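You operate a simulated robot arm through the tools that you are given. There is no shell and no other tool.

Carry out the task below with a simulated two-armed robot. There is one attempt and no reset: what you move stays moved.

## Task
Pick up the white oil can with one hand, pass it to the other hand and put it on the lower shelf of the thread bench. Set down upright: white oil can.

The check looks at the end state, three seconds after you hand in, the way a careful person would. Anything else that was tipped, shoved, dropped, spilled or broken makes it a failure.

## Robot
Two 7-joint arms with two-finger parallel grippers on one trunk, on a base that moves. Base frame: it is fixed to the floor where the robot stands at the start and does not move with it; the origin is under the middle of the robot, x ahead of it, y to its left, z up; the surface under the hand at the start is at about z = 0.86. Units: m, degrees, N and s.
The left shoulder is at the start at [0.07, 0.163, 1.095], the right one opposite. With the tool pointing down near the work surface each hand reaches from about 0.38 to 0.88 m from the robot's upright axis, wherever it stands, measured 20 degrees to its own side. Places, roughly: lower shelf of the thread bench [-1.1, 2, 0.4]. Payload 3.43 kg a hand.
Tool frame (each hand has its own): the origin (TCP) lies between the finger pads and is the grasp point; the fingertips stand 0.034 m ahead of it; z points along the fingers, y is the line along which they close. Largest opening 0.128 m; finger width 0.024, thickness 0.012; the body of the gripper, 0.048 by 0.13 m, starts 0.096 m behind the TCP.
Orientation is that of the tool frame in the base frame, as a unit quaternion [w, x, y, z]. With the fingers straight down and closing along the base's y, the tool's x points along the base's -x, its y along +y and its z along -z.

## Interface
- The arms move only by the tool apply_moves. It takes "left_commands", "right_commands" or both (then of equal length, played together; a hand with none holds still); each is a list of rows, each a list of 7 numbers: the shift along the tool's x, y, z in units of 50 mm (1.0 is 50 mm), then the turn, a rotation vector about the tool's x, y, z in units of 8 degrees (1.0 is 8 degrees), then the closure in counts, from 0 (fully open) to 255 (shut). In form: [[dx, dy, dz, ax, ay, az, gripper], ...]. A call has 1 to 20 rows; each row shifts and turns the commanded pose from where the row before left it, along the tool's axes as they then stand. A call with a number of a shift or a turn outside -1 to 1 is refused whole. Rows are played at 5 a second. More than 0.05 m and 8.6 degrees between two rows, or a gripper value outside its range, and nothing of the call is played. A pose out of reach is approached as far as the arm can. The call stops where the force on the tool passes 40 N (or 10 N more than at its start, if that is more) or the arm is blocked; 0.2 s more then pass. Each finger travels about 0.153 m/s and halts on what it meets, pressing with about 22 N; the grip force reading is that of the motor and also rises with nothing between the fingers. The clock runs only during rows and for 0.2 s after the last one: add rows that do not move to give the fingers time. The reply holds the time, the measured pose of the TCP, the force on the tool along the base axes, the opening and the grip force, in the units named above and with some noise, with the torque about the TCP (base axes, N m) and any sound that the robot's microphone picked up, and new pictures: "pictures" is both (left out), scene, wrist or none (wrist: the cameras of the hands that moved).
- Cameras (640 x 400 px; columns grow to the right, rows downward): "scene" is now at [0.1299, 0.0419, 1.3258]; the picture's right is [0.47, -0.88, 0.00], its down [-0.48, -0.25, -0.84] and it looks along [0.74, 0.39, -0.54] (base axes); focal length 252 px, centre (320, 200). "left" rides on the left gripper at [0.076, 0.011, -0.16] in its tool frame; the picture's right is [-0.15, 0.99, 0.00], its down [-0.88, -0.13, -0.46] and it looks along [-0.45, -0.07, 0.89] (tool axes); focal length 234 px, centre (320, 200). "right" rides on the right gripper at [0.076, -0.011, -0.16] in its tool frame; the picture's right is [0.15, 0.99, 0.00], its down [-0.88, 0.13, -0.46] and it looks along [-0.45, 0.07, 0.89] (tool axes); focal length 234 px, centre (320, 200). There is no depth. A picture from a camera that has moved, and an enlarged one, comes with that camera's place and axes in the base frame and with its lens.
- move_column(by): slides the trunk up (or, below 0, down) by that many m; the arms and the scene camera ride with it, the base frame stays. It gives what a move gives, with no picture.
- roll_base(legs): drives the robot by 1 to 6 legs, each [ahead, left, turn to the left] in m, m and degrees, along the robot's own axes; the way and the turn of a leg run together, so that a leg with both is an arc; at most 1.5 m and 180 degrees a leg. The arms and the cameras ride along, it lands a little off, and it stops where it bumps. It gives what a move gives, and a new picture of the scene camera.
- aim_head(pan, tilt): turns the head with the scene camera to pan (to the left, within 86 degrees either way) and tilt (down, from -29 to 69), counted from straight ahead of the robot. It gives what a move gives, and a new picture of the scene camera.
- zoom(camera, box): a new picture of the part [left, top, right, bottom] of that camera's present view, enlarged. It takes no simulated time.
- close_job(): hands the job in; it is judged then, once.

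Places have to be worked out from the pictures, the camera data and where the tool is seen. Open the grippers and draw the arms clear of the work before you hand the job in, unless the task says otherwise.

The tools are called after "Call:" as a command line: name --argument value ..., lists and objects as JSON in quotes. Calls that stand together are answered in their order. apply_moves: Moves the arms, as the interface text tells. Its arguments: {"type":"object","properties":{"left_commands":{"type":"array","items":{"type":"array","items":{"type":"number"}}},"right_commands":{"type":"array","items":{"type":"array","items":{"type":"number"}}},"pictures":{"type":"string","enum":["both","scene","wrist","none"]}},"required":[]} The other tools are called the same way: move_column (by) moves the trunk up or down; roll_base (legs) drives the base; aim_head (pan, tilt) turns the head that bears the scene camera; zoom (camera, box) takes an enlarged picture of a part of a camera's view; close_job () hands the job in.

At the start:

```text
clock: 0.0
left_position: [0.4609, 0.437, 1.1836]
left_tool_rot: [0.0, -0.001, 1.0, 0.0]
left_contact_force: [-0.4, -0.4, 0.0]
left_wrist_torque: [-0.01, 0.0, -0.01]
left_opening: 0.1279
left_grasp_force: 0.0
right_position: [0.6002, 0.015, 1.1646]
right_tool_rot: [0.0, 0.0, 1.0, 0.0]
right_contact_force: [0.4, -0.1, 0.4]
right_wrist_torque: [0.03, 0.03, -0.02]
right_opening: 0.1278
right_grasp_force: 0.1
trunk travel left (down, up): [-0.575, 0.365]
robot x, y, heading: [0.0021, 0.0011, 0.0]
head pan, tilt (commanded): [27.8, 32.9]
```

scene: 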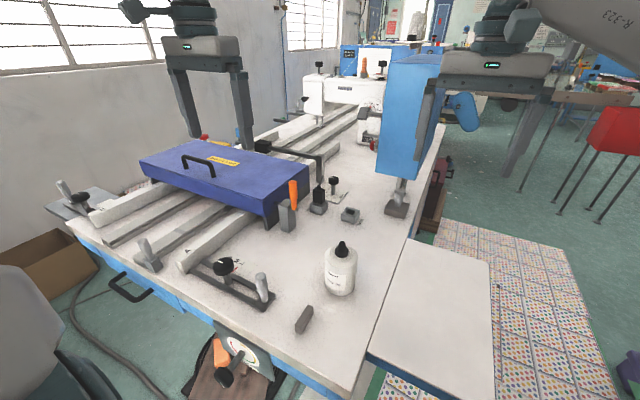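
right: 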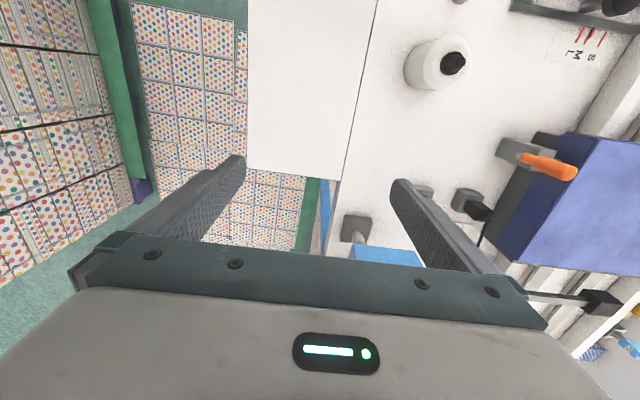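
left: 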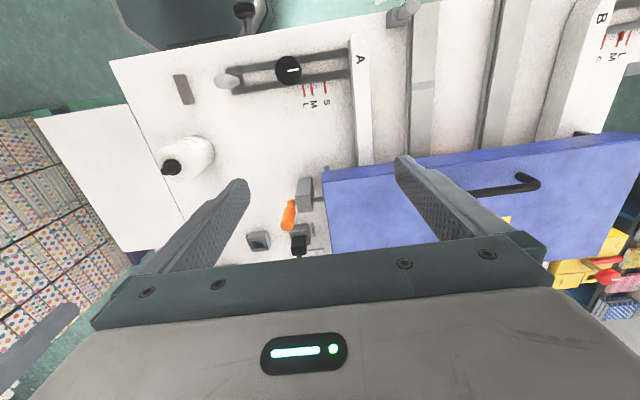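

I see a white bottle with a black nozzle near [0.47, 0.17] on the bench at z≈0.86. I'll zoom in to check that it's the oil can, and then look around for the thread bench.

Call:
zoom --camera "scene" --box '[260, 220, 420, 320]'

Call:
zoom --camera "left" --box '[100, 100, 260, 200]'

Call:
aim_head --pan 86 --tilt 25

```text
4.00 times, centred on (340, 270) of scene
camera zoom: at [0.1299, 0.0419, 1.3258], right [0.47, -0.88, 0.0], down [-0.48, -0.25, -0.84], along [0.74, 0.39, -0.54], focal length 1008 px, centre (240, -80)
```

zoom: 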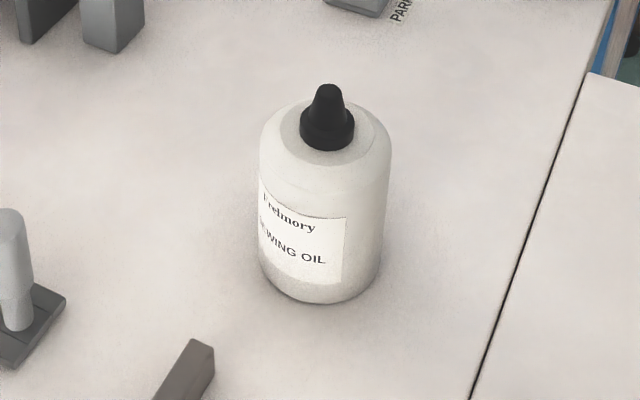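

```text
4.00 times, centred on (180, 150) of left
camera zoom: at [0.3853, 0.447, 1.3432], right [0.15, 0.99, 0.0], down [0.88, -0.13, 0.46], along [0.45, -0.07, -0.89], focal length 937 px, centre (880, 400)
```

zoom: 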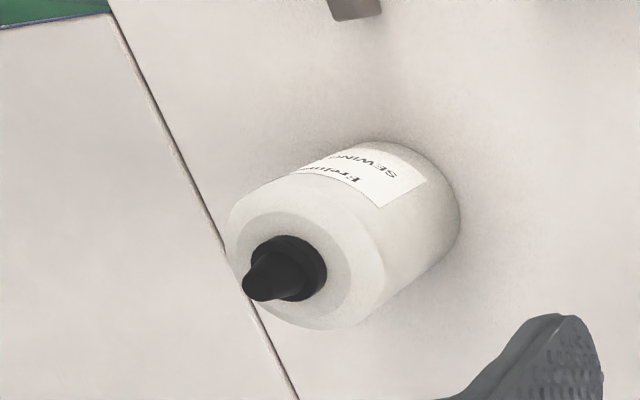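

```text
clock: 1.3
left_position: [0.4599, 0.4363, 1.1845]
left_tool_rot: [-0.001, -0.001, 1.0, 0.0]
left_contact_force: [-0.6, -0.8, -0.7]
left_wrist_torque: [-0.03, 0.0, -0.04]
left_opening: 0.1279
left_grasp_force: 0.1
right_position: [0.6002, 0.0151, 1.1648]
right_tool_rot: [0.0, 0.0, 1.0, 0.0]
right_contact_force: [0.2, 0.9, -0.2]
right_wrist_torque: [0.01, -0.03, -0.02]
right_opening: 0.128
right_grasp_force: 0.1
trunk travel left (down, up): [-0.575, 0.365]
robot x, y, heading: [-0.002, 0.0004, -0.0]
head pan, tilt (commanded): [85.9, 25.0]
camera scene: at [0.0576, 0.0922, 1.3384], right [1.0, -0.07, 0.0], down [-0.03, -0.42, -0.91], along [0.06, 0.9, -0.42], focal length 252 px, centre (320, 200)
```

scene: 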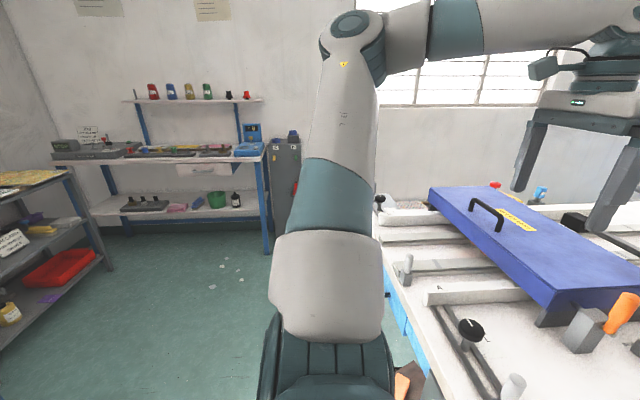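

The thread bench shows at left, with spools above and a lower shelf holding a few things. I'll zoom in on it to find free space on that shelf.

Call:
zoom --camera "scene" --box '[40, 80, 300, 260]'

Call:
zoom --camera "scene" --box '[100, 160, 260, 260]'

Call:
zoom --camera "scene" --box '[0, 140, 160, 400]'

```text
2.22 times, centred on (170, 170) of scene
camera zoom: at [0.0576, 0.0922, 1.3384], right [1.0, -0.07, 0.0], down [-0.03, -0.42, -0.91], along [0.06, 0.9, -0.42], focal length 560 px, centre (653, 267)
```

zoom: 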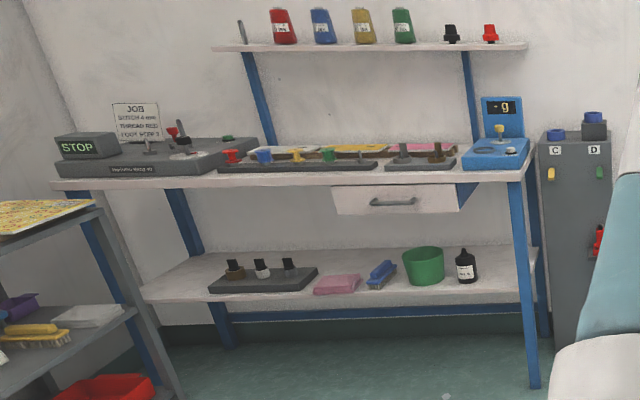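

```text
4.00 times, centred on (180, 210) of scene
camera zoom: at [0.0576, 0.0922, 1.3384], right [1.0, -0.07, 0.0], down [-0.03, -0.42, -0.91], along [0.06, 0.9, -0.42], focal length 1008 px, centre (880, 160)
```

zoom: 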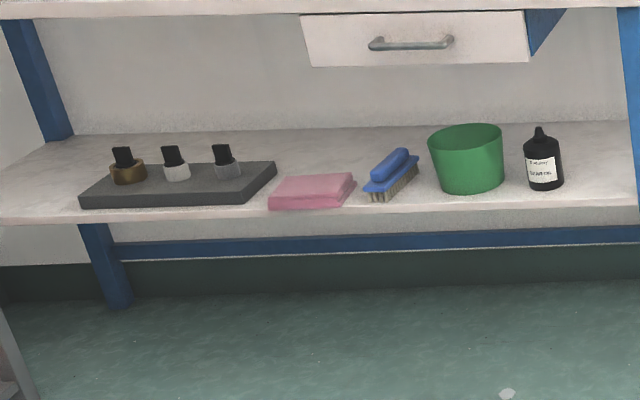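

```text
1.54 times, centred on (80, 270) of scene
camera zoom: at [0.0576, 0.0922, 1.3384], right [1.0, -0.07, 0.0], down [-0.03, -0.42, -0.91], along [0.06, 0.9, -0.42], focal length 388 px, centre (689, 92)
```

zoom: 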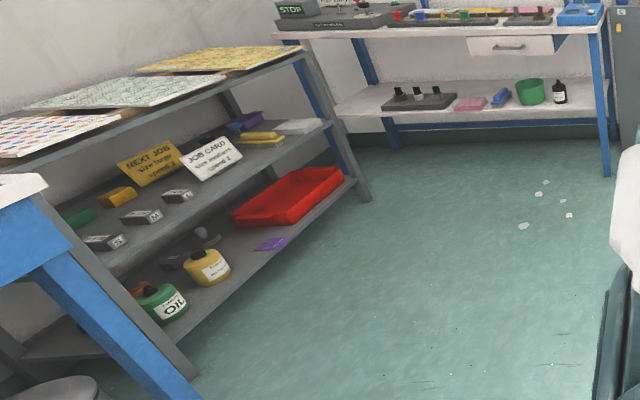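

The left hand (nearest the bottle) will do a vertical pick with its fingers closing along x, so the right hand can take the bottle from the robot's side. First I move the right hand away to the right and yaw the left hand 90°, both well above the bench.

Call:
apply_moves --left_commands '[[0, 0, 0, 0, 0, 0.9375, 0], [0, 0, 0, 0, 0, 0.9375, 0], [0, 0, 0, 0, 0, 0.9375, 0], [0, 0, 0, 0, 0, 0.9375, 0], [0, 0, 0, 0, 0, 0.9375, 0], [0, 0, 0, 0, 0, 0.9375, 0], [0, 0, 0, 0, 0, 0.9375, 0], [0, 0, 0, 0, 0, 0.9375, 0], [0, 0, 0, 0, 0, 0.9375, 0], [0, 0, 0, 0, 0, 0.9375, 0], [0, 0, 0, 0, 0, 0.9375, 0], [0, 0, 0, 0, 0, 0.9375, 0]]' --right_commands '[[0, -0.5, 0, 0, 0, 0, 0], [0, -0.5, 0, 0, 0, 0, 0], [0, -0.5, 0, 0, 0, 0, 0], [0, -0.5, 0, 0, 0, 0, 0], [0, -0.5, 0, 0, 0, 0, 0], [0, -0.5, 0, 0, 0, 0, 0], [0, -0.5, 0, 0, 0, 0, 0], [0, -0.5, 0, 0, 0, 0, 0], [0, -0.5, 0, 0, 0, 0, 0], [0, -0.5, 0, 0, 0, 0, 0], [0, -0.5, 0, 0, 0, 0, 0], [0, 0, 0, 0, 0, 0, 0]]' --pictures "none"

Call:
aim_head --pan 10 --tilt 40

```text
clock: 3.9
left_position: [0.4606, 0.4363, 1.1831]
left_tool_rot: [0.001, 0.707, 0.707, 0.0]
left_contact_force: [-1.0, 0.2, -0.8]
left_wrist_torque: [0.0, 0.03, 0.0]
left_opening: 0.1279
left_grasp_force: 0.0
right_position: [0.6023, -0.2602, 1.1654]
right_tool_rot: [0.0, 0.0, 1.0, 0.0]
right_contact_force: [-0.9, 0.8, 0.6]
right_wrist_torque: [-0.02, -0.01, 0.02]
right_opening: 0.1279
right_grasp_force: 0.1
trunk travel left (down, up): [-0.575, 0.365]
robot x, y, heading: [0.0023, 0.0008, 0.1]
head pan, tilt (commanded): [85.9, 25.0]
```

```text
clock: 5.4
left_position: [0.4612, 0.4364, 1.1842]
left_tool_rot: [0.0, 0.706, 0.708, 0.0]
left_contact_force: [-0.1, 0.5, 0.3]
left_wrist_torque: [0.0, -0.03, 0.01]
left_opening: 0.128
left_grasp_force: 0.0
right_position: [0.6022, -0.2598, 1.1645]
right_tool_rot: [0.001, -0.001, 1.0, 0.0]
right_contact_force: [1.0, 0.2, 0.6]
right_wrist_torque: [-0.01, -0.02, 0.0]
right_opening: 0.128
right_grasp_force: 0.0
trunk travel left (down, up): [-0.575, 0.365]
robot x, y, heading: [0.0011, -0.0015, -0.1]
head pan, tilt (commanded): [10.0, 40.0]
camera scene: at [0.1347, 0.0151, 1.315], right [0.17, -0.98, 0.0], down [-0.63, -0.11, -0.77], along [0.75, 0.13, -0.64], focal length 252 px, centre (320, 200)
```

scene: 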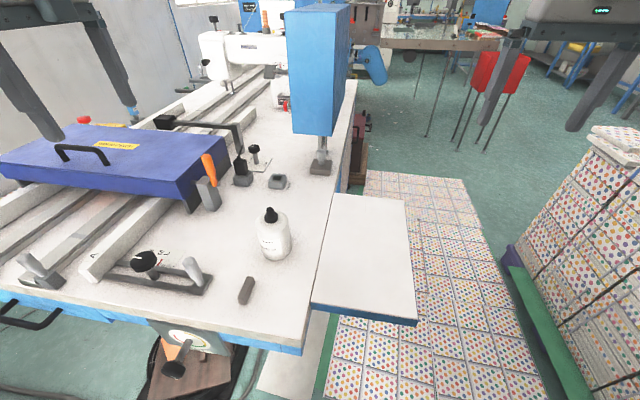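

The yaw worked: left tool x is now +Y and tool y is +X. I'll zoom in to locate the bottle from this viewpoint before going over it.

Call:
zoom --camera "scene" --box '[200, 190, 360, 290]'

Call:
zoom --camera "left" --box '[0, 0, 640, 400]'

```text
4.00 times, centred on (280, 240) of scene
camera zoom: at [0.1347, 0.0151, 1.315], right [0.17, -0.98, 0.0], down [-0.63, -0.11, -0.77], along [0.75, 0.13, -0.64], focal length 1008 px, centre (480, 40)
```

zoom: 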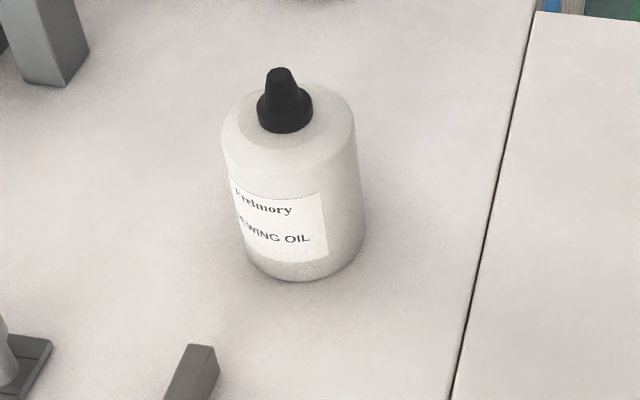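

```text
1.00 times, centred on (320, 200) of left (not enlarged: the box is as wide or as high as the picture)
camera zoom: at [0.472, 0.5118, 1.3431], right [0.99, -0.14, 0.0], down [-0.13, -0.88, 0.46], along [-0.07, -0.45, -0.89], focal length 234 px, centre (320, 200)
```

zoom: 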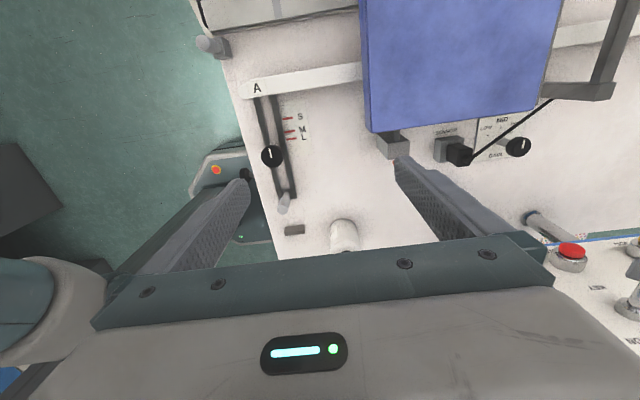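

The bottle axis works out at about [0.481, 0.175] and its top at z≈0.988. I move the left hand over it while staying at z≈1.18, with the fingers partly closed to about 0.105 m.

Call:
apply_moves --left_commands '[[-0.746, 0.057, 0, 0, 0, 0, 46], [-0.746, 0.057, 0, 0, 0, 0, 46], [-0.746, 0.057, 0, 0, 0, 0, 46], [-0.746, 0.057, 0, 0, 0, 0, 46], [-0.746, 0.057, 0, 0, 0, 0, 46], [-0.746, 0.057, 0, 0, 0, 0, 46], [-0.746, 0.057, 0, 0, 0, 0, 46], [0, 0, 0, 0, 0, 0, 46]]' --pictures "both"

```text
clock: 7.2
left_position: [0.4801, 0.1752, 1.1852]
left_tool_rot: [0.001, 0.706, 0.708, 0.001]
left_contact_force: [-0.7, 0.4, 0.8]
left_wrist_torque: [-0.01, -0.02, 0.0]
left_opening: 0.1051
left_grasp_force: 0.1
right_position: [0.6009, -0.2595, 1.1657]
right_tool_rot: [0.001, 0.001, 1.0, 0.0]
right_contact_force: [-0.7, 0.7, 0.1]
right_wrist_torque: [0.0, -0.04, 0.01]
right_opening: 0.1282
right_grasp_force: 0.1
trunk travel left (down, up): [-0.575, 0.365]
robot x, y, heading: [0.0046, -0.0014, -0.2]
head pan, tilt (commanded): [10.0, 40.0]
camera scene: at [0.1333, 0.0153, 1.3152], right [0.17, -0.98, 0.0], down [-0.63, -0.11, -0.77], along [0.76, 0.13, -0.64], focal length 252 px, centre (320, 200)
camera left: at [0.4905, 0.2505, 1.3439], right [0.99, -0.15, 0.0], down [-0.13, -0.88, 0.46], along [-0.06, -0.45, -0.89], focal length 234 px, centre (320, 200)
```

scene: 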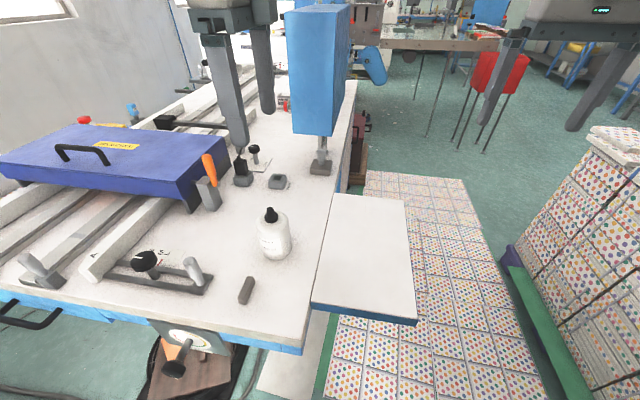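
left: 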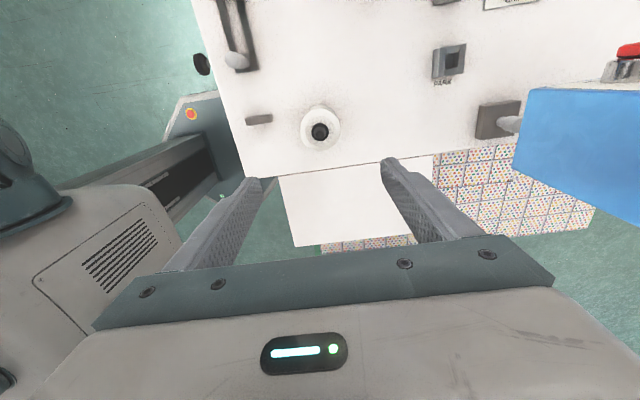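

The left camera confirms the bottle is centred under the hand. I descend to TCP z≈1.0, with the fingertips just straddling the cap, and check again.

Call:
apply_moves --left_commands '[[0, 0, 0.74, 0, 0, 0, 46], [0, 0, 0.74, 0, 0, 0, 46], [0, 0, 0.74, 0, 0, 0, 46], [0, 0, 0.74, 0, 0, 0, 46], [0, 0, 0.74, 0, 0, 0, 46], [0, 0, 0, 0, 0, 0, 46]]' --pictures "both"

Call:
zoom --camera "scene" --box '[160, 140, 400, 290]'

```text
clock: 8.6
left_position: [0.4795, 0.1723, 0.9986]
left_tool_rot: [0.0, 0.706, 0.708, 0.0]
left_contact_force: [0.4, -0.4, 0.4]
left_wrist_torque: [0.0, -0.01, 0.0]
left_opening: 0.105
left_grasp_force: 0.1
right_position: [0.6025, -0.2603, 1.1656]
right_tool_rot: [0.0, 0.0, 1.0, 0.0]
right_contact_force: [-0.6, -0.1, 0.5]
right_wrist_torque: [-0.03, -0.03, -0.03]
right_opening: 0.1277
right_grasp_force: 0.0
trunk travel left (down, up): [-0.575, 0.365]
robot x, y, heading: [0.0031, -0.0008, -0.0]
head pan, tilt (commanded): [10.0, 40.0]
camera scene: at [0.1341, 0.0148, 1.3151], right [0.17, -0.98, 0.0], down [-0.63, -0.11, -0.77], along [0.75, 0.13, -0.64], focal length 252 px, centre (320, 200)
camera left: at [0.4914, 0.249, 1.1583], right [0.99, -0.15, 0.0], down [-0.13, -0.88, 0.46], along [-0.07, -0.45, -0.89], focal length 234 px, centre (320, 200)
```

scene: 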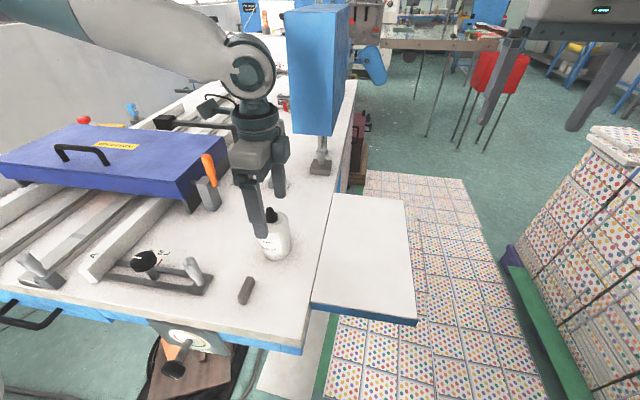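
left: 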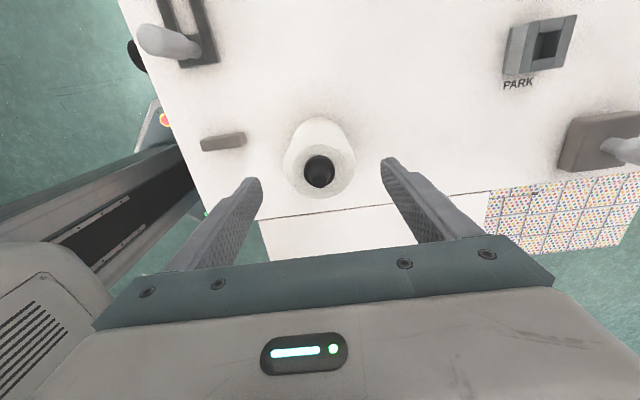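

```text
2.67 times, centred on (280, 215) of scene
camera zoom: at [0.1341, 0.0148, 1.3151], right [0.17, -0.98, 0.0], down [-0.63, -0.11, -0.77], along [0.75, 0.13, -0.64], focal length 672 px, centre (427, 160)
```

zoom: 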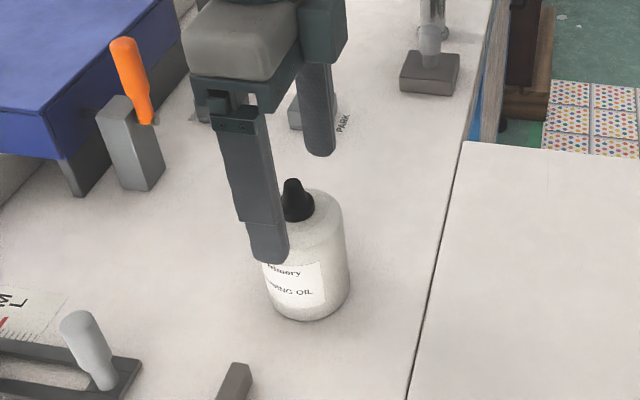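

The bottle sits centred between the fingers, about 4 mm further to +y than the TCP. I correct that and descend to TCP z≈0.92 to grip the body.

Call:
apply_moves --left_commands '[[0.08, 0, 0.5, 0, 0, 0, 46], [0, 0.02, 0.5, 0, 0, 0, 46], [0, 0, 0.5, 0, 0, 0, 46], [0, 0, 0.07, 0, 0, 0, 46], [0, 0, 0, 0, 0, 0, 46]]' --pictures "both"

Call:
zoom --camera "scene" --box '[160, 140, 400, 290]'

```text
clock: 9.8
left_position: [0.482, 0.1779, 0.9205]
left_tool_rot: [0.0, 0.707, 0.708, 0.0]
left_contact_force: [0.0, 0.1, -0.2]
left_wrist_torque: [0.0, 0.0, -0.01]
left_opening: 0.1049
left_grasp_force: 0.1
right_position: [0.6013, -0.2598, 1.1652]
right_tool_rot: [0.0, 0.0, 1.0, 0.0]
right_contact_force: [0.0, -0.5, 0.3]
right_wrist_torque: [0.0, -0.01, 0.01]
right_opening: 0.128
right_grasp_force: 0.1
trunk travel left (down, up): [-0.575, 0.365]
robot x, y, heading: [0.0023, 0.0017, -0.0]
head pan, tilt (commanded): [10.0, 40.0]
camera scene: at [0.1349, 0.015, 1.315], right [0.17, -0.98, 0.0], down [-0.63, -0.11, -0.77], along [0.75, 0.13, -0.64], focal length 252 px, centre (320, 200)
camera left: at [0.4942, 0.2543, 1.0795], right [0.99, -0.15, 0.0], down [-0.13, -0.88, 0.46], along [-0.07, -0.45, -0.89], focal length 234 px, centre (320, 200)
```

scene: 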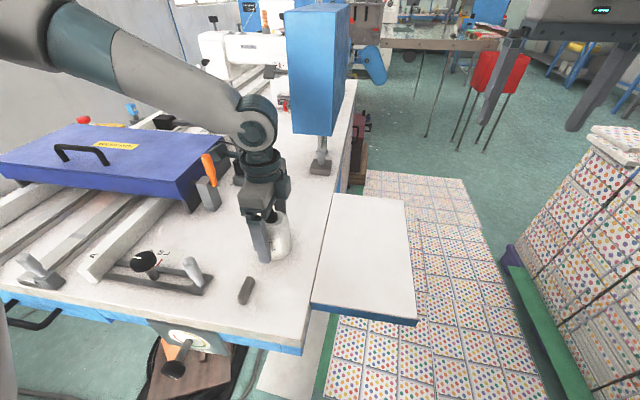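
left: 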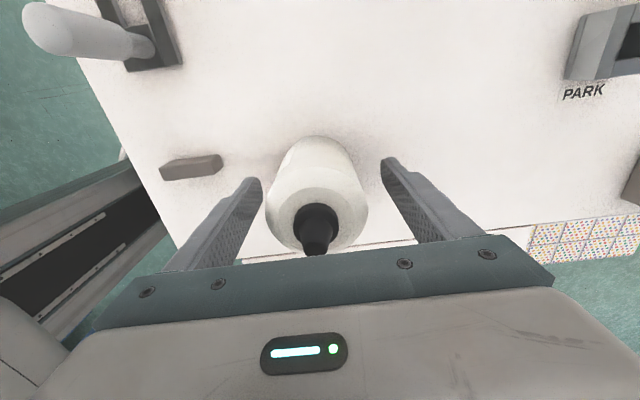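

```text
2.67 times, centred on (280, 215) of scene
camera zoom: at [0.1349, 0.015, 1.315], right [0.17, -0.98, 0.0], down [-0.63, -0.11, -0.77], along [0.75, 0.13, -0.64], focal length 672 px, centre (427, 160)
```

zoom: 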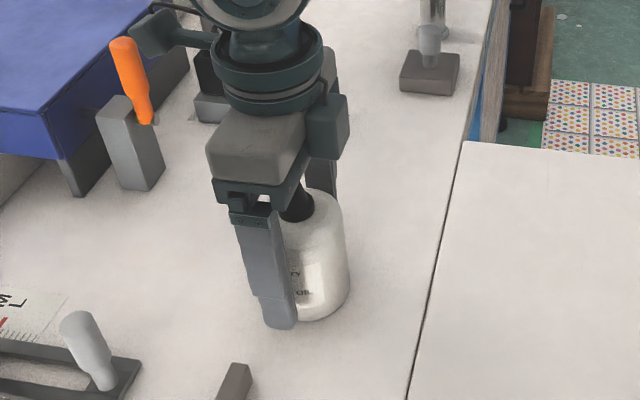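

The bottle body is well between the pads and no contact is reported. Now I close the left gripper.

Call:
apply_moves --left_commands '[[0, 0, 0, 0, 0, 0, 100], [0, 0, 0, 0, 0, 0, 255], [0, 0, 0, 0, 0, 0, 255], [0, 0, 0, 0, 0, 0, 255], [0, 0, 0, 0, 0, 0, 255]]' --pictures "both"

```text
clock: 11.0
left_position: [0.4838, 0.1787, 0.9202]
left_tool_rot: [0.0, 0.706, 0.708, -0.001]
left_contact_force: [-1.2, -0.8, -0.8]
left_wrist_torque: [-0.01, 0.12, 0.01]
left_opening: 0.0672
left_grasp_force: 22.1
right_position: [0.6017, -0.2602, 1.1643]
right_tool_rot: [0.0, 0.0, 1.0, 0.0]
right_contact_force: [0.1, 0.6, 0.8]
right_wrist_torque: [0.02, -0.01, 0.0]
right_opening: 0.128
right_grasp_force: 0.1
trunk travel left (down, up): [-0.575, 0.365]
robot x, y, heading: [0.0006, -0.0004, -0.1]
head pan, tilt (commanded): [10.0, 40.0]
camera scene: at [0.1347, 0.015, 1.315], right [0.17, -0.98, 0.0], down [-0.63, -0.11, -0.77], along [0.75, 0.13, -0.64], focal length 252 px, centre (320, 200)
camera left: at [0.4941, 0.2543, 1.0796], right [0.99, -0.15, 0.0], down [-0.13, -0.88, 0.46], along [-0.07, -0.45, -0.89], focal length 234 px, centre (320, 200)
```

scene: 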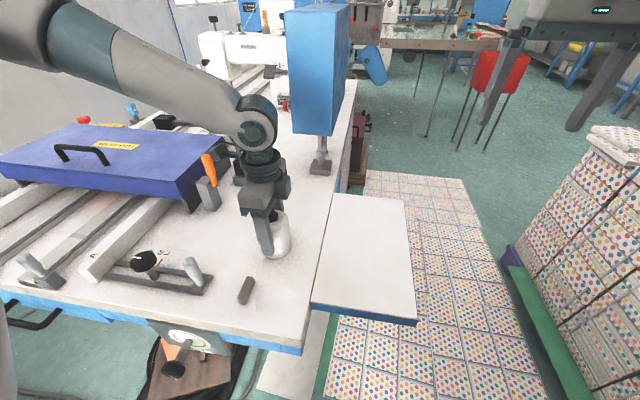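
left: 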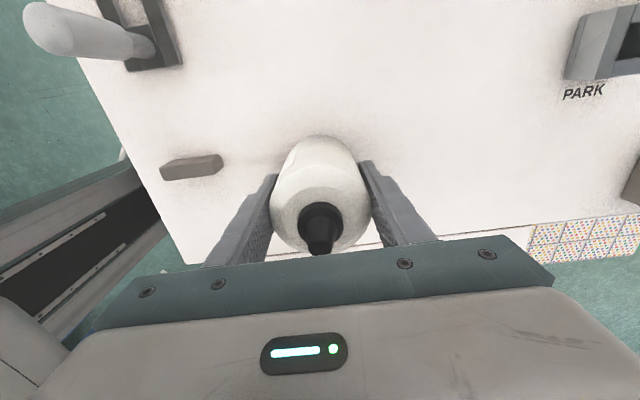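

The bottle is gripped at 0.067 m opening. I lift it straight up about 0.24 m.

Call:
apply_moves --left_commands '[[0, 0, -0.3, 0, 0, 0, 255], [0, 0, -0.5, 0, 0, 0, 255], [0, 0, -0.8, 0, 0, 0, 255], [0, 0, -0.8, 0, 0, 0, 255], [0, 0, -0.8, 0, 0, 0, 255], [0, 0, -0.8, 0, 0, 0, 255], [0, 0, -0.8, 0, 0, 0, 255], [0, 0, 0, 0, 0, 0, 255]]' --pictures "both"

```text
clock: 12.8
left_position: [0.4825, 0.1791, 1.1603]
left_tool_rot: [0.0, 0.706, 0.708, 0.0]
left_contact_force: [0.6, 0.0, -3.1]
left_wrist_torque: [0.04, 0.05, 0.02]
left_opening: 0.0672
left_grasp_force: 21.7
right_position: [0.602, -0.2606, 1.1646]
right_tool_rot: [0.0, 0.0, 1.0, 0.0]
right_contact_force: [0.8, -0.4, 0.0]
right_wrist_torque: [0.01, 0.01, 0.01]
right_opening: 0.1281
right_grasp_force: 0.0
trunk travel left (down, up): [-0.575, 0.365]
robot x, y, heading: [0.0018, 0.0003, 0.0]
head pan, tilt (commanded): [10.0, 40.0]
camera scene: at [0.1354, 0.0152, 1.3149], right [0.17, -0.98, 0.0], down [-0.63, -0.11, -0.77], along [0.75, 0.13, -0.64], focal length 252 px, centre (320, 200)
camera left: at [0.4942, 0.255, 1.3195], right [0.99, -0.15, 0.0], down [-0.13, -0.88, 0.46], along [-0.07, -0.45, -0.89], focal length 234 px, centre (320, 200)
```

scene: 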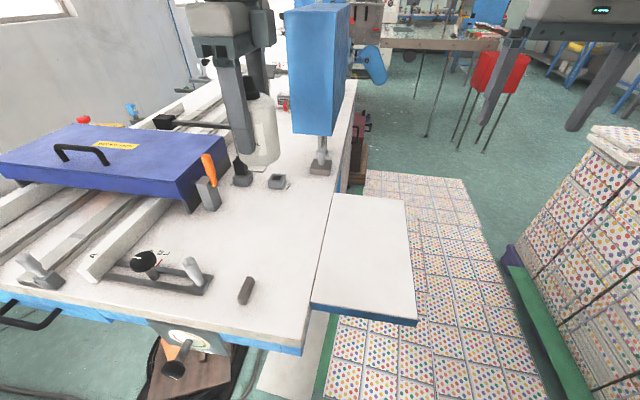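
left: 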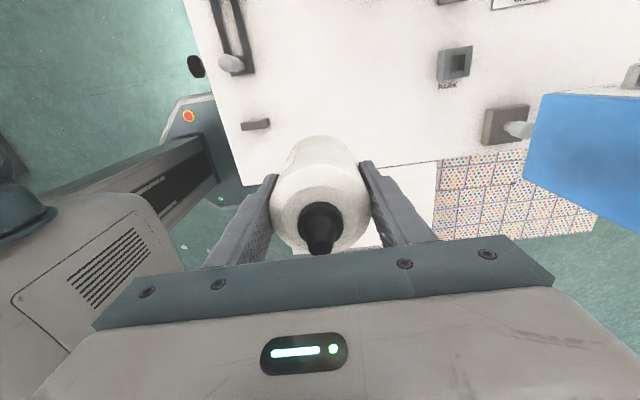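

The bottle is up and stable (about 3 N of weight). With the left hand holding still, I tilt the right hand 56° so its fingers point forward and down, which is the receiving pose.

Call:
apply_moves --right_commands '[[0, 0, 0, 0, -1, 0, 0], [0, 0, 0, 0, -1, 0, 0], [0, 0, 0, 0, -1, 0, 0], [0, 0, 0, 0, -1, 0, 0], [0, 0, 0, 0, -1, 0, 0], [0, 0, 0, 0, -1, 0, 0], [0, 0, 0, 0, -1, 0, 0], [0, 0, 0, 0, 0, 0, 0]]' --pictures "both"

```text
clock: 14.6
left_position: [0.4827, 0.1795, 1.1598]
left_tool_rot: [0.0, 0.707, 0.708, -0.001]
left_contact_force: [0.4, 1.1, -2.8]
left_wrist_torque: [-0.01, -0.03, 0.0]
left_opening: 0.0671
left_grasp_force: 21.6
right_position: [0.6022, -0.2576, 1.1646]
right_tool_rot: [0.471, -0.001, 0.882, 0.0]
right_contact_force: [0.5, 0.3, -0.2]
right_wrist_torque: [0.0, -0.03, -0.03]
right_opening: 0.128
right_grasp_force: 0.0
trunk travel left (down, up): [-0.575, 0.365]
robot x, y, heading: [0.0007, -0.0, -0.2]
head pan, tilt (commanded): [10.0, 40.0]
camera scene: at [0.135, 0.0154, 1.315], right [0.17, -0.98, 0.0], down [-0.63, -0.11, -0.77], along [0.75, 0.13, -0.64], focal length 252 px, centre (320, 200)
camera right: at [0.4275, -0.2706, 1.1915], right [-0.08, 0.99, -0.12], down [0.11, 0.13, 0.98], along [0.99, 0.07, -0.12], focal length 234 px, centre (320, 200)
```

scene: 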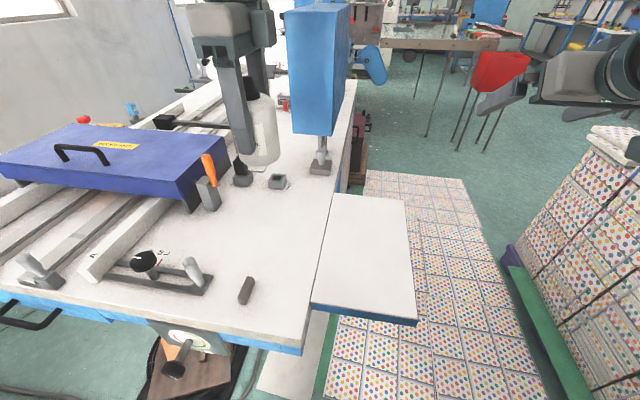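
right: 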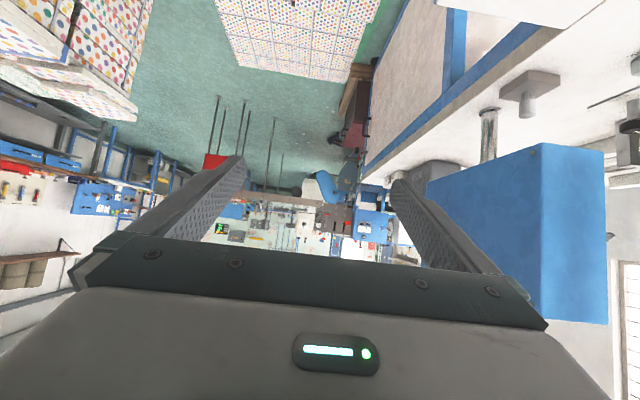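

The right hand reaches the 56° receiving pose. I bring it to about [0.59, -0.10, 1.00], below where the handover will be. The left hand will then bring the bottle over it and lower it between the open right fingers, which cross at 90° to the left ones.

Call:
apply_moves --right_commands '[[0.478, 0.525, 0.272, 0, 0, 0, 0], [0.478, 0.525, 0.272, 0, 0, 0, 0], [0.478, 0.525, 0.272, 0, 0, 0, 0], [0.478, 0.525, 0.272, 0, 0, 0, 0], [0.478, 0.525, 0.272, 0, 0, 0, 0], [0.478, 0.525, 0.272, 0, 0, 0, 0], [0, 0, 0, 0, 0, 0, 0]]' --pictures "both"

```text
clock: 16.2
left_position: [0.4827, 0.1782, 1.1607]
left_tool_rot: [0.0, 0.706, 0.708, 0.0]
left_contact_force: [0.7, 0.3, -2.6]
left_wrist_torque: [0.0, -0.05, 0.05]
left_opening: 0.0669
left_grasp_force: 22.0
right_position: [0.5886, -0.1043, 0.9999]
right_tool_rot: [0.47, 0.001, 0.883, -0.001]
right_contact_force: [0.0, -0.1, -0.4]
right_wrist_torque: [0.05, -0.03, 0.03]
right_opening: 0.1281
right_grasp_force: 0.0
trunk travel left (down, up): [-0.575, 0.365]
robot x, y, heading: [-0.0019, 0.0005, 0.1]
head pan, tilt (commanded): [10.0, 40.0]
camera scene: at [0.1345, 0.0143, 1.3151], right [0.17, -0.98, 0.0], down [-0.63, -0.11, -0.77], along [0.75, 0.13, -0.64], focal length 252 px, centre (320, 200)
camera right: at [0.4142, -0.1154, 1.0269], right [-0.08, 0.99, -0.12], down [0.11, 0.13, 0.98], along [0.99, 0.07, -0.12], focal length 234 px, centre (320, 200)
```

scene: 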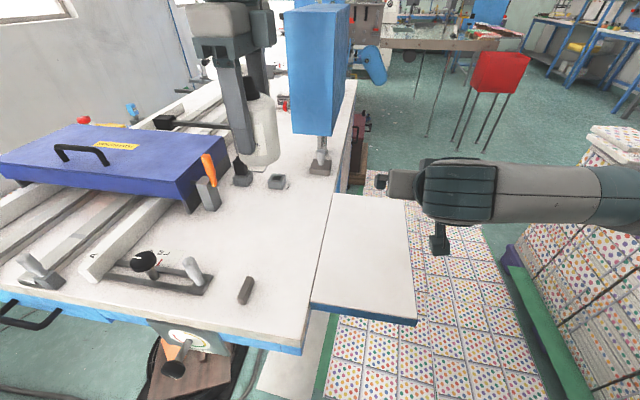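
right: 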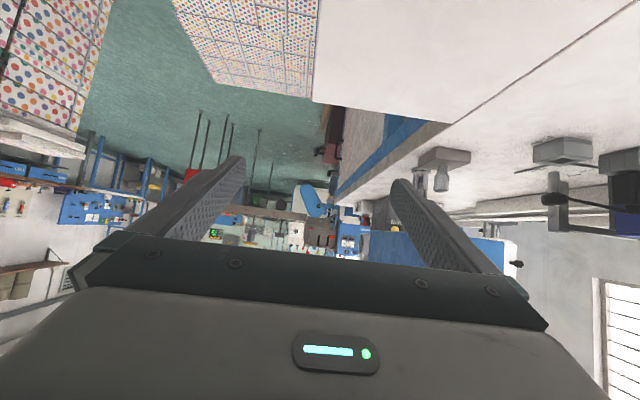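

The right hand is in place at [0.589, -0.104, 1.00]. I now carry the bottle horizontally at z≈1.16 to directly above the right fingers.

Call:
apply_moves --left_commands '[[-0.701, 0.29, 0, 0, 0, 0, 255], [-0.701, 0.29, 0, 0, 0, 0, 255], [-0.701, 0.29, 0, 0, 0, 0, 255], [-0.701, 0.29, 0, 0, 0, 0, 255], [-0.701, 0.29, 0, 0, 0, 0, 255], [-0.701, 0.29, 0, 0, 0, 0, 255], [-0.701, 0.29, 0, 0, 0, 0, 255], [-0.701, 0.29, 0, 0, 0, 0, 255], [0, 0, 0, 0, 0, 0, 255]]' --pictures "both"

Call:
zoom --camera "right" --box '[0, 0, 640, 400]'

```text
clock: 18.2
left_position: [0.4996, 0.142, 1.1524]
left_tool_rot: [0.0, 0.707, 0.707, 0.0]
left_contact_force: [-0.3, 0.5, -3.8]
left_wrist_torque: [0.04, -0.01, -0.02]
left_opening: 0.0669
left_grasp_force: 21.9
left hand out of reach, approached as far as the arm can: row 2, 3, 4, 5, 6, 7, 8
right_position: [0.5895, -0.1031, 1.0002]
right_tool_rot: [0.47, 0.0, 0.883, 0.0]
right_contact_force: [0.2, -0.5, -0.3]
right_wrist_torque: [0.04, 0.02, 0.0]
right_opening: 0.128
right_grasp_force: 0.0
trunk travel left (down, up): [-0.575, 0.365]
robot x, y, heading: [-0.0002, -0.0013, -0.2]
head pan, tilt (commanded): [10.0, 40.0]
camera scene: at [0.1351, 0.0151, 1.315], right [0.17, -0.98, 0.0], down [-0.63, -0.11, -0.77], along [0.75, 0.13, -0.64], focal length 252 px, centre (320, 200)
camera left: at [0.5109, 0.2177, 1.3117], right [0.99, -0.15, 0.0], down [-0.13, -0.88, 0.46], along [-0.07, -0.45, -0.89], focal length 234 px, centre (320, 200)
```

scene: 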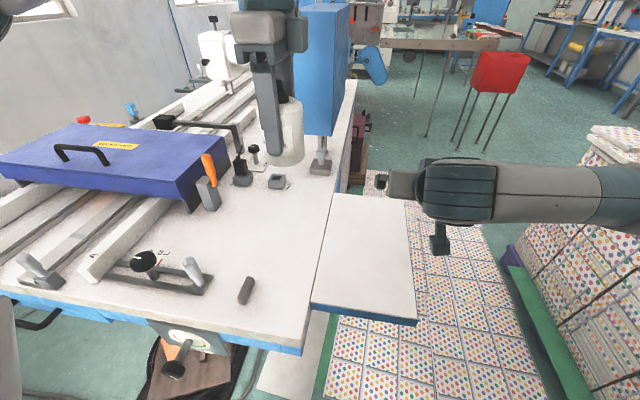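
left: 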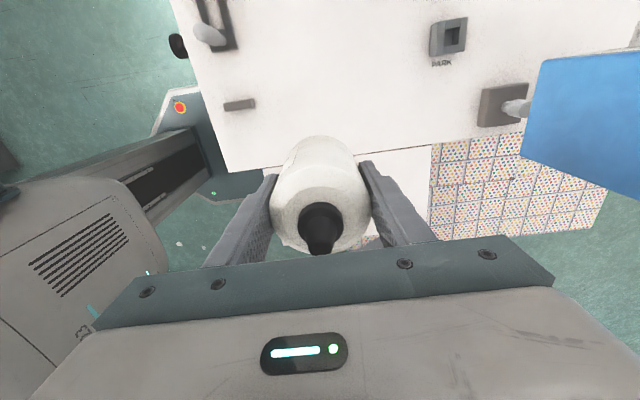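

```text
1.00 times, centred on (320, 200) of right (not enlarged: the box is as wide or as high as the picture)
camera zoom: at [0.4147, -0.115, 1.027], right [-0.08, 0.99, -0.12], down [0.12, 0.13, 0.98], along [0.99, 0.07, -0.12], focal length 234 px, centre (320, 200)
```

zoom: 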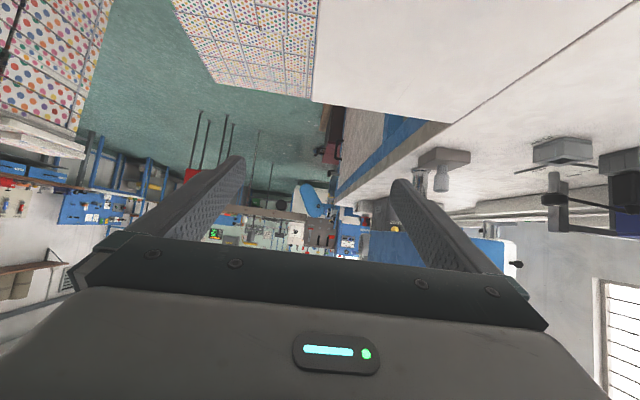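

The left arm hit its limit on the way and stopped at [0.50, 0.142, 1.152] with the bottle still held. I'll probe with a tiny move to see where its commanded pose stands before choosing a new handover spot.

Call:
apply_moves --left_commands '[[0.2, 0, 0, 0, 0, 0, 255], [0, 0, 0, 0, 0, 0, 255]]' --pictures "none"

```text
clock: 18.8
left_position: [0.4994, 0.1506, 1.1523]
left_tool_rot: [0.0, 0.707, 0.708, 0.0]
left_contact_force: [1.1, 0.2, -2.3]
left_wrist_torque: [0.0, 0.0, 0.02]
left_opening: 0.067
left_grasp_force: 21.5
right_position: [0.5889, -0.1044, 1.0001]
right_tool_rot: [0.47, 0.0, 0.883, 0.0]
right_contact_force: [-0.1, -0.2, 0.4]
right_wrist_torque: [0.03, 0.01, 0.03]
right_opening: 0.1282
right_grasp_force: 0.0
trunk travel left (down, up): [-0.575, 0.365]
robot x, y, heading: [0.0006, 0.0044, 0.0]
head pan, tilt (commanded): [10.0, 40.0]
```

The commanded pose resets to the actual one on each call, and the arm seems limited by height. I raise the trunk 0.2 m, so both hands can meet lower relative to the shoulders.

Call:
move_column --by 0.2

```text
clock: 20.9
left_position: [0.5001, 0.1527, 1.3526]
left_tool_rot: [0.001, 0.706, 0.708, 0.0]
left_contact_force: [0.0, -0.6, -3.5]
left_wrist_torque: [0.03, 0.0, -0.03]
left_opening: 0.0669
left_grasp_force: 22.1
right_position: [0.5885, -0.1035, 1.1993]
right_tool_rot: [0.469, 0.0, 0.883, -0.001]
right_contact_force: [0.4, 0.3, 0.0]
right_wrist_torque: [0.03, 0.01, 0.0]
right_opening: 0.128
right_grasp_force: 0.1
trunk travel left (down, up): [-0.775, 0.165]
robot x, y, heading: [-0.0052, 0.0015, 0.1]
head pan, tilt (commanded): [10.0, 40.0]
```

Column is up. I lower the left hand 0.15 m and the right hand 0.19 m in parallel, shifting the right one a little toward the centre.

Call:
apply_moves --left_commands '[[0, 0, 0.6, 0, 0, 0, 255], [0, 0, 0.6, 0, 0, 0, 255], [0, 0, 0.6, 0, 0, 0, 255], [0, 0, 0.6, 0, 0, 0, 255], [0, 0, 0.6, 0, 0, 0, 255], [0, 0, 0, 0, 0, 0, 255]]' --right_commands '[[0.632, 0.2, 0.422, 0, 0, 0, 0], [0.632, 0.2, 0.422, 0, 0, 0, 0], [0.632, 0.2, 0.422, 0, 0, 0, 0], [0.632, 0.2, 0.422, 0, 0, 0, 0], [0.632, 0.2, 0.422, 0, 0, 0, 0], [0, 0, 0, 0, 0, 0, 0]]' --pictures "scene"

```text
clock: 22.3
left_position: [0.4985, 0.1525, 1.2027]
left_tool_rot: [0.001, 0.706, 0.708, 0.001]
left_contact_force: [0.4, -0.3, -2.7]
left_wrist_torque: [0.0, -0.01, 0.0]
left_opening: 0.067
left_grasp_force: 21.7
right_position: [0.5879, -0.0531, 1.0104]
right_tool_rot: [0.47, 0.0, 0.883, 0.0]
right_contact_force: [0.7, -0.1, 1.1]
right_wrist_torque: [-0.01, 0.01, 0.03]
right_opening: 0.1279
right_grasp_force: 0.0
trunk travel left (down, up): [-0.775, 0.165]
robot x, y, heading: [-0.0004, 0.0004, 0.2]
head pan, tilt (commanded): [10.0, 40.0]
camera scene: at [0.1343, 0.0147, 1.5151], right [0.17, -0.98, 0.0], down [-0.63, -0.11, -0.77], along [0.75, 0.13, -0.64], focal length 252 px, centre (320, 200)
```

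scene: 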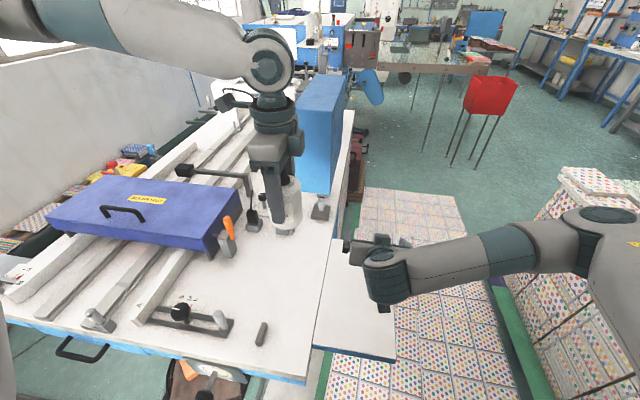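

Both hands are lower relative to the shoulders now. I retry bringing the bottle toward the point above the right hand, in steps, at z≈1.20.

Call:
apply_moves --left_commands '[[-0.6, 0.33, 0, 0, 0, 0, 255], [-0.6, 0.33, 0, 0, 0, 0, 255], [-0.6, 0.33, 0, 0, 0, 0, 255], [-0.6, 0.33, 0, 0, 0, 0, 255], [-0.6, 0.33, 0, 0, 0, 0, 255], [-0.6, 0.33, 0, 0, 0, 0, 255], [0, 0, 0, 0, 0, 0, 255]]' --pictures "both"

```text
clock: 23.9
left_position: [0.5162, 0.1239, 1.2012]
left_tool_rot: [0.001, 0.706, 0.708, -0.002]
left_contact_force: [0.3, 0.5, -2.2]
left_wrist_torque: [0.0, 0.05, -0.03]
left_opening: 0.0674
left_grasp_force: 21.7
left hand out of reach, approached as far as the arm can: row 2, 3, 4, 5, 6
right_position: [0.5884, -0.0549, 1.0098]
right_tool_rot: [0.469, 0.0, 0.883, 0.0]
right_contact_force: [-0.2, -0.6, 0.7]
right_wrist_torque: [-0.01, 0.03, 0.03]
right_opening: 0.1281
right_grasp_force: 0.0
trunk travel left (down, up): [-0.775, 0.165]
robot x, y, heading: [0.0012, 0.0022, -0.1]
head pan, tilt (commanded): [10.0, 40.0]
camera scene: at [0.1357, 0.0152, 1.5149], right [0.17, -0.98, 0.0], down [-0.63, -0.11, -0.77], along [0.75, 0.13, -0.64], focal length 252 px, centre (320, 200)
camera left: at [0.5275, 0.2, 1.3616], right [0.99, -0.14, 0.0], down [-0.13, -0.88, 0.46], along [-0.06, -0.45, -0.89], focal length 234 px, centre (320, 200)
```

scene: 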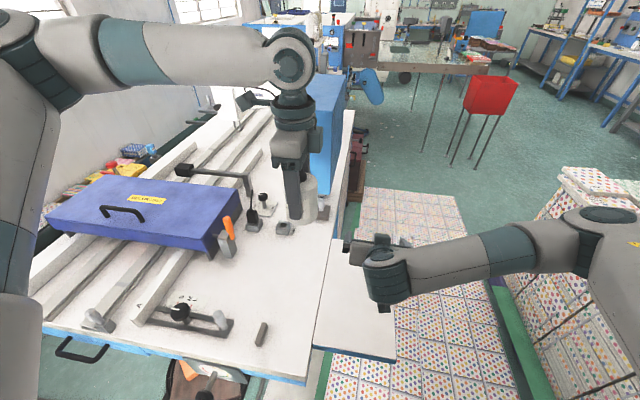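
left: 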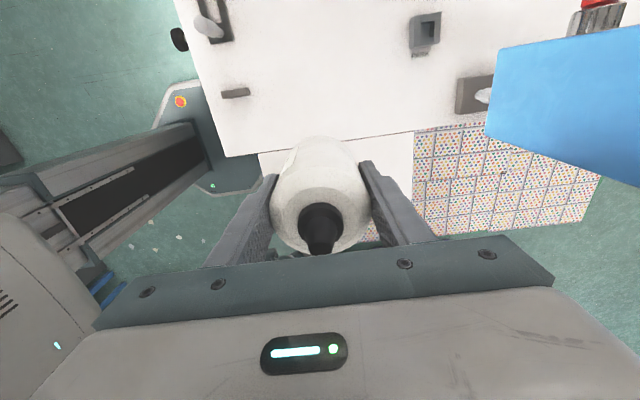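

The left arm is stopped by a joint limit tied to its 90° yaw, not by height. I turn it back 45° in place and will have the right hand approach along the 45° diagonal instead, so the fingers still cross.

Call:
apply_moves --left_commands '[[0, 0, 0, 0, 0, -0.9375, 255], [0, 0, 0, 0, 0, -0.9375, 255], [0, 0, 0, 0, 0, -0.9375, 255], [0, 0, 0, 0, 0, -0.9375, 255], [0, 0, 0, 0, 0, -0.9375, 255], [0, 0, 0, 0, 0, -0.9375, 255], [0, 0, 0, 0, 0, 0, 255]]' --pictures "none"

```text
clock: 25.5
left_position: [0.5176, 0.1249, 1.2034]
left_tool_rot: [0.001, 0.381, 0.925, -0.001]
left_contact_force: [-0.5, -1.0, -3.1]
left_wrist_torque: [-0.03, 0.01, 0.01]
left_opening: 0.0669
left_grasp_force: 22.2
right_position: [0.5881, -0.0543, 1.0097]
right_tool_rot: [0.469, 0.001, 0.883, -0.001]
right_contact_force: [-0.4, 0.1, -0.1]
right_wrist_torque: [0.01, -0.02, -0.03]
right_opening: 0.128
right_grasp_force: 0.0
trunk travel left (down, up): [-0.775, 0.165]
robot x, y, heading: [0.0017, 0.0016, 0.2]
head pan, tilt (commanded): [10.0, 40.0]
```

Left tool y now points along the 45° diagonal. I move the bottle toward [0.58, 0.04, 1.20].

Call:
apply_moves --left_commands '[[-0.52, -0.08, 0, 0, 0, 0, 255], [-0.52, -0.08, 0, 0, 0, 0, 255], [-0.52, -0.08, 0, 0, 0, 0, 255], [-0.52, -0.08, 0, 0, 0, 0, 255], [0, 0, 0, 0, 0, 0, 255]]' --pictures "scene"

```text
clock: 26.7
left_position: [0.5167, 0.1244, 1.2023]
left_tool_rot: [0.002, 0.382, 0.924, 0.0]
left_contact_force: [0.6, -0.1, -3.1]
left_wrist_torque: [0.01, -0.01, -0.04]
left_opening: 0.0667
left_grasp_force: 21.8
left hand out of reach, approached as far as the arm can: row 1, 2, 3, 4
right_position: [0.5883, -0.054, 1.0097]
right_tool_rot: [0.47, 0.0, 0.883, 0.0]
right_contact_force: [-0.2, 0.5, -0.5]
right_wrist_torque: [-0.01, 0.01, 0.01]
right_opening: 0.1276
right_grasp_force: 0.0
trunk travel left (down, up): [-0.775, 0.165]
robot x, y, heading: [0.0003, 0.0013, -0.0]
head pan, tilt (commanded): [10.0, 40.0]
camera scene: at [0.1351, 0.0151, 1.515], right [0.17, -0.98, 0.0], down [-0.63, -0.11, -0.77], along [0.75, 0.13, -0.64], focal length 252 px, centre (320, 200)
```

scene: 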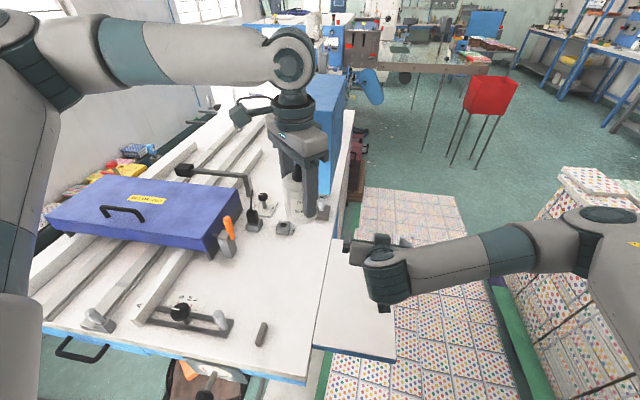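

It's still blocked in that direction, so yaw isn't the cause. I probe by moving straight ahead 5 cm, then lower by 5 cm.

Call:
apply_moves --left_commands '[[-0.355, 0.353, 0, 0, 0, 0, 255], [-0.355, 0.353, 0, 0, 0, 0, 255], [0, 0, 0, 0, 0, 0, 255]]' --pictures "none"

Call:
apply_moves --left_commands '[[0, 0, 0.5, 0, 0, 0, 255], [0, 0, 0.5, 0, 0, 0, 255], [0, 0, 0, 0, 0, 0, 255]]' --pictures "none"

```text
clock: 27.5
left_position: [0.5464, 0.1346, 1.2056]
left_tool_rot: [0.001, 0.382, 0.924, 0.0]
left_contact_force: [0.6, 0.6, -2.5]
left_wrist_torque: [-0.01, -0.03, -0.04]
left_opening: 0.0672
left_grasp_force: 21.9
left hand out of reach, approached as far as the arm can: row 1, 2
right_position: [0.5872, -0.0525, 1.0098]
right_tool_rot: [0.47, 0.0, 0.883, 0.0]
right_contact_force: [0.2, -1.0, -0.2]
right_wrist_torque: [0.0, -0.04, -0.01]
right_opening: 0.1278
right_grasp_force: 0.1
trunk travel left (down, up): [-0.775, 0.165]
robot x, y, heading: [-0.0007, 0.0014, 0.1]
head pan, tilt (commanded): [10.0, 40.0]
```

```text
clock: 28.3
left_position: [0.5436, 0.1372, 1.1566]
left_tool_rot: [0.0, 0.382, 0.924, 0.0]
left_contact_force: [0.0, 0.4, -2.7]
left_wrist_torque: [0.04, 0.06, 0.01]
left_opening: 0.0673
left_grasp_force: 22.0
right_position: [0.5868, -0.0534, 1.01]
right_tool_rot: [0.469, 0.0, 0.883, 0.0]
right_contact_force: [0.1, 0.3, 0.1]
right_wrist_torque: [0.02, 0.01, 0.01]
right_opening: 0.128
right_grasp_force: 0.1
trunk travel left (down, up): [-0.775, 0.165]
robot x, y, heading: [-0.0009, -0.0014, -0.0]
head pan, tilt (commanded): [10.0, 40.0]
```

The left arm can't cross much past its own shoulder line, so the right hand will come over instead. I yaw the right hand 45° to the left at its present low position, so it points along the diagonal.

Call:
apply_moves --right_commands '[[0, 0, 0, -0.779, 0, -0.521, 0], [0, 0, 0, -0.779, 0, -0.521, 0], [0, 0, 0, -0.779, 0, -0.521, 0], [0, 0, 0, -0.779, 0, -0.521, 0], [0, 0, 0, -0.779, 0, -0.521, 0], [0, 0, 0, -0.779, 0, -0.521, 0], [0, 0, 0, 0, 0, 0, 0]]' --pictures "both"

```text
clock: 29.9
left_position: [0.5441, 0.1376, 1.1564]
left_tool_rot: [0.0, 0.382, 0.924, 0.0]
left_contact_force: [0.3, -0.1, -2.5]
left_wrist_torque: [0.01, 0.0, 0.01]
left_opening: 0.0667
left_grasp_force: 21.9
right_position: [0.5758, -0.0451, 1.0255]
right_tool_rot: [0.456, -0.117, 0.88, 0.068]
right_contact_force: [-0.3, -0.5, -0.3]
right_wrist_torque: [-0.01, -0.04, 0.02]
right_opening: 0.1282
right_grasp_force: 0.0
right hand out of reach, approached as far as the arm can: row 2, 3, 4, 5, 6
trunk travel left (down, up): [-0.775, 0.165]
robot x, y, heading: [0.0015, -0.0014, 0.1]
head pan, tilt (commanded): [10.0, 40.0]
camera scene: at [0.1351, 0.0139, 1.515], right [0.17, -0.98, 0.0], down [-0.63, -0.11, -0.77], along [0.75, 0.13, -0.64], focal length 252 px, centre (320, 200)
camera right: at [0.4124, -0.1029, 1.0558], right [-0.35, 0.93, -0.11], down [0.1, 0.15, 0.98], along [0.93, 0.33, -0.14], focal length 234 px, centre (320, 200)
```

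scene: 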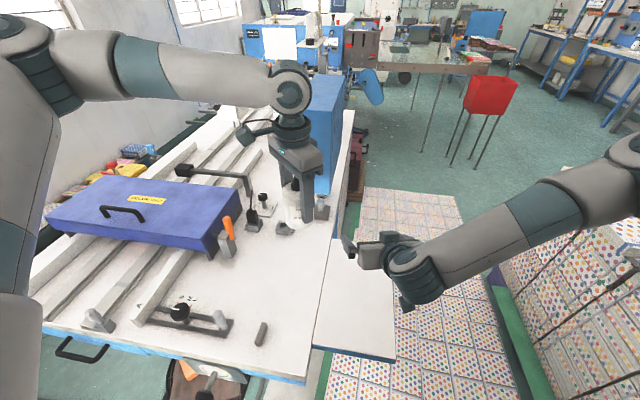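
right: 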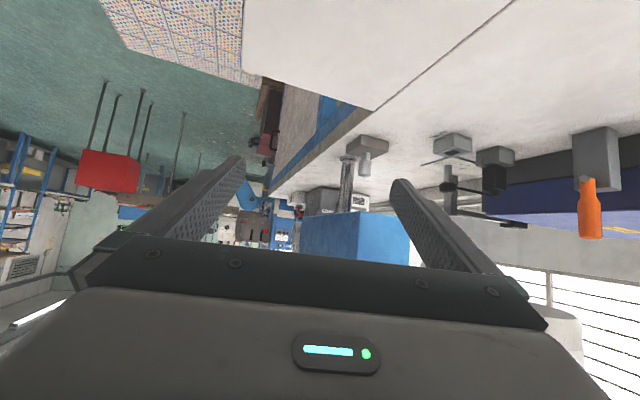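

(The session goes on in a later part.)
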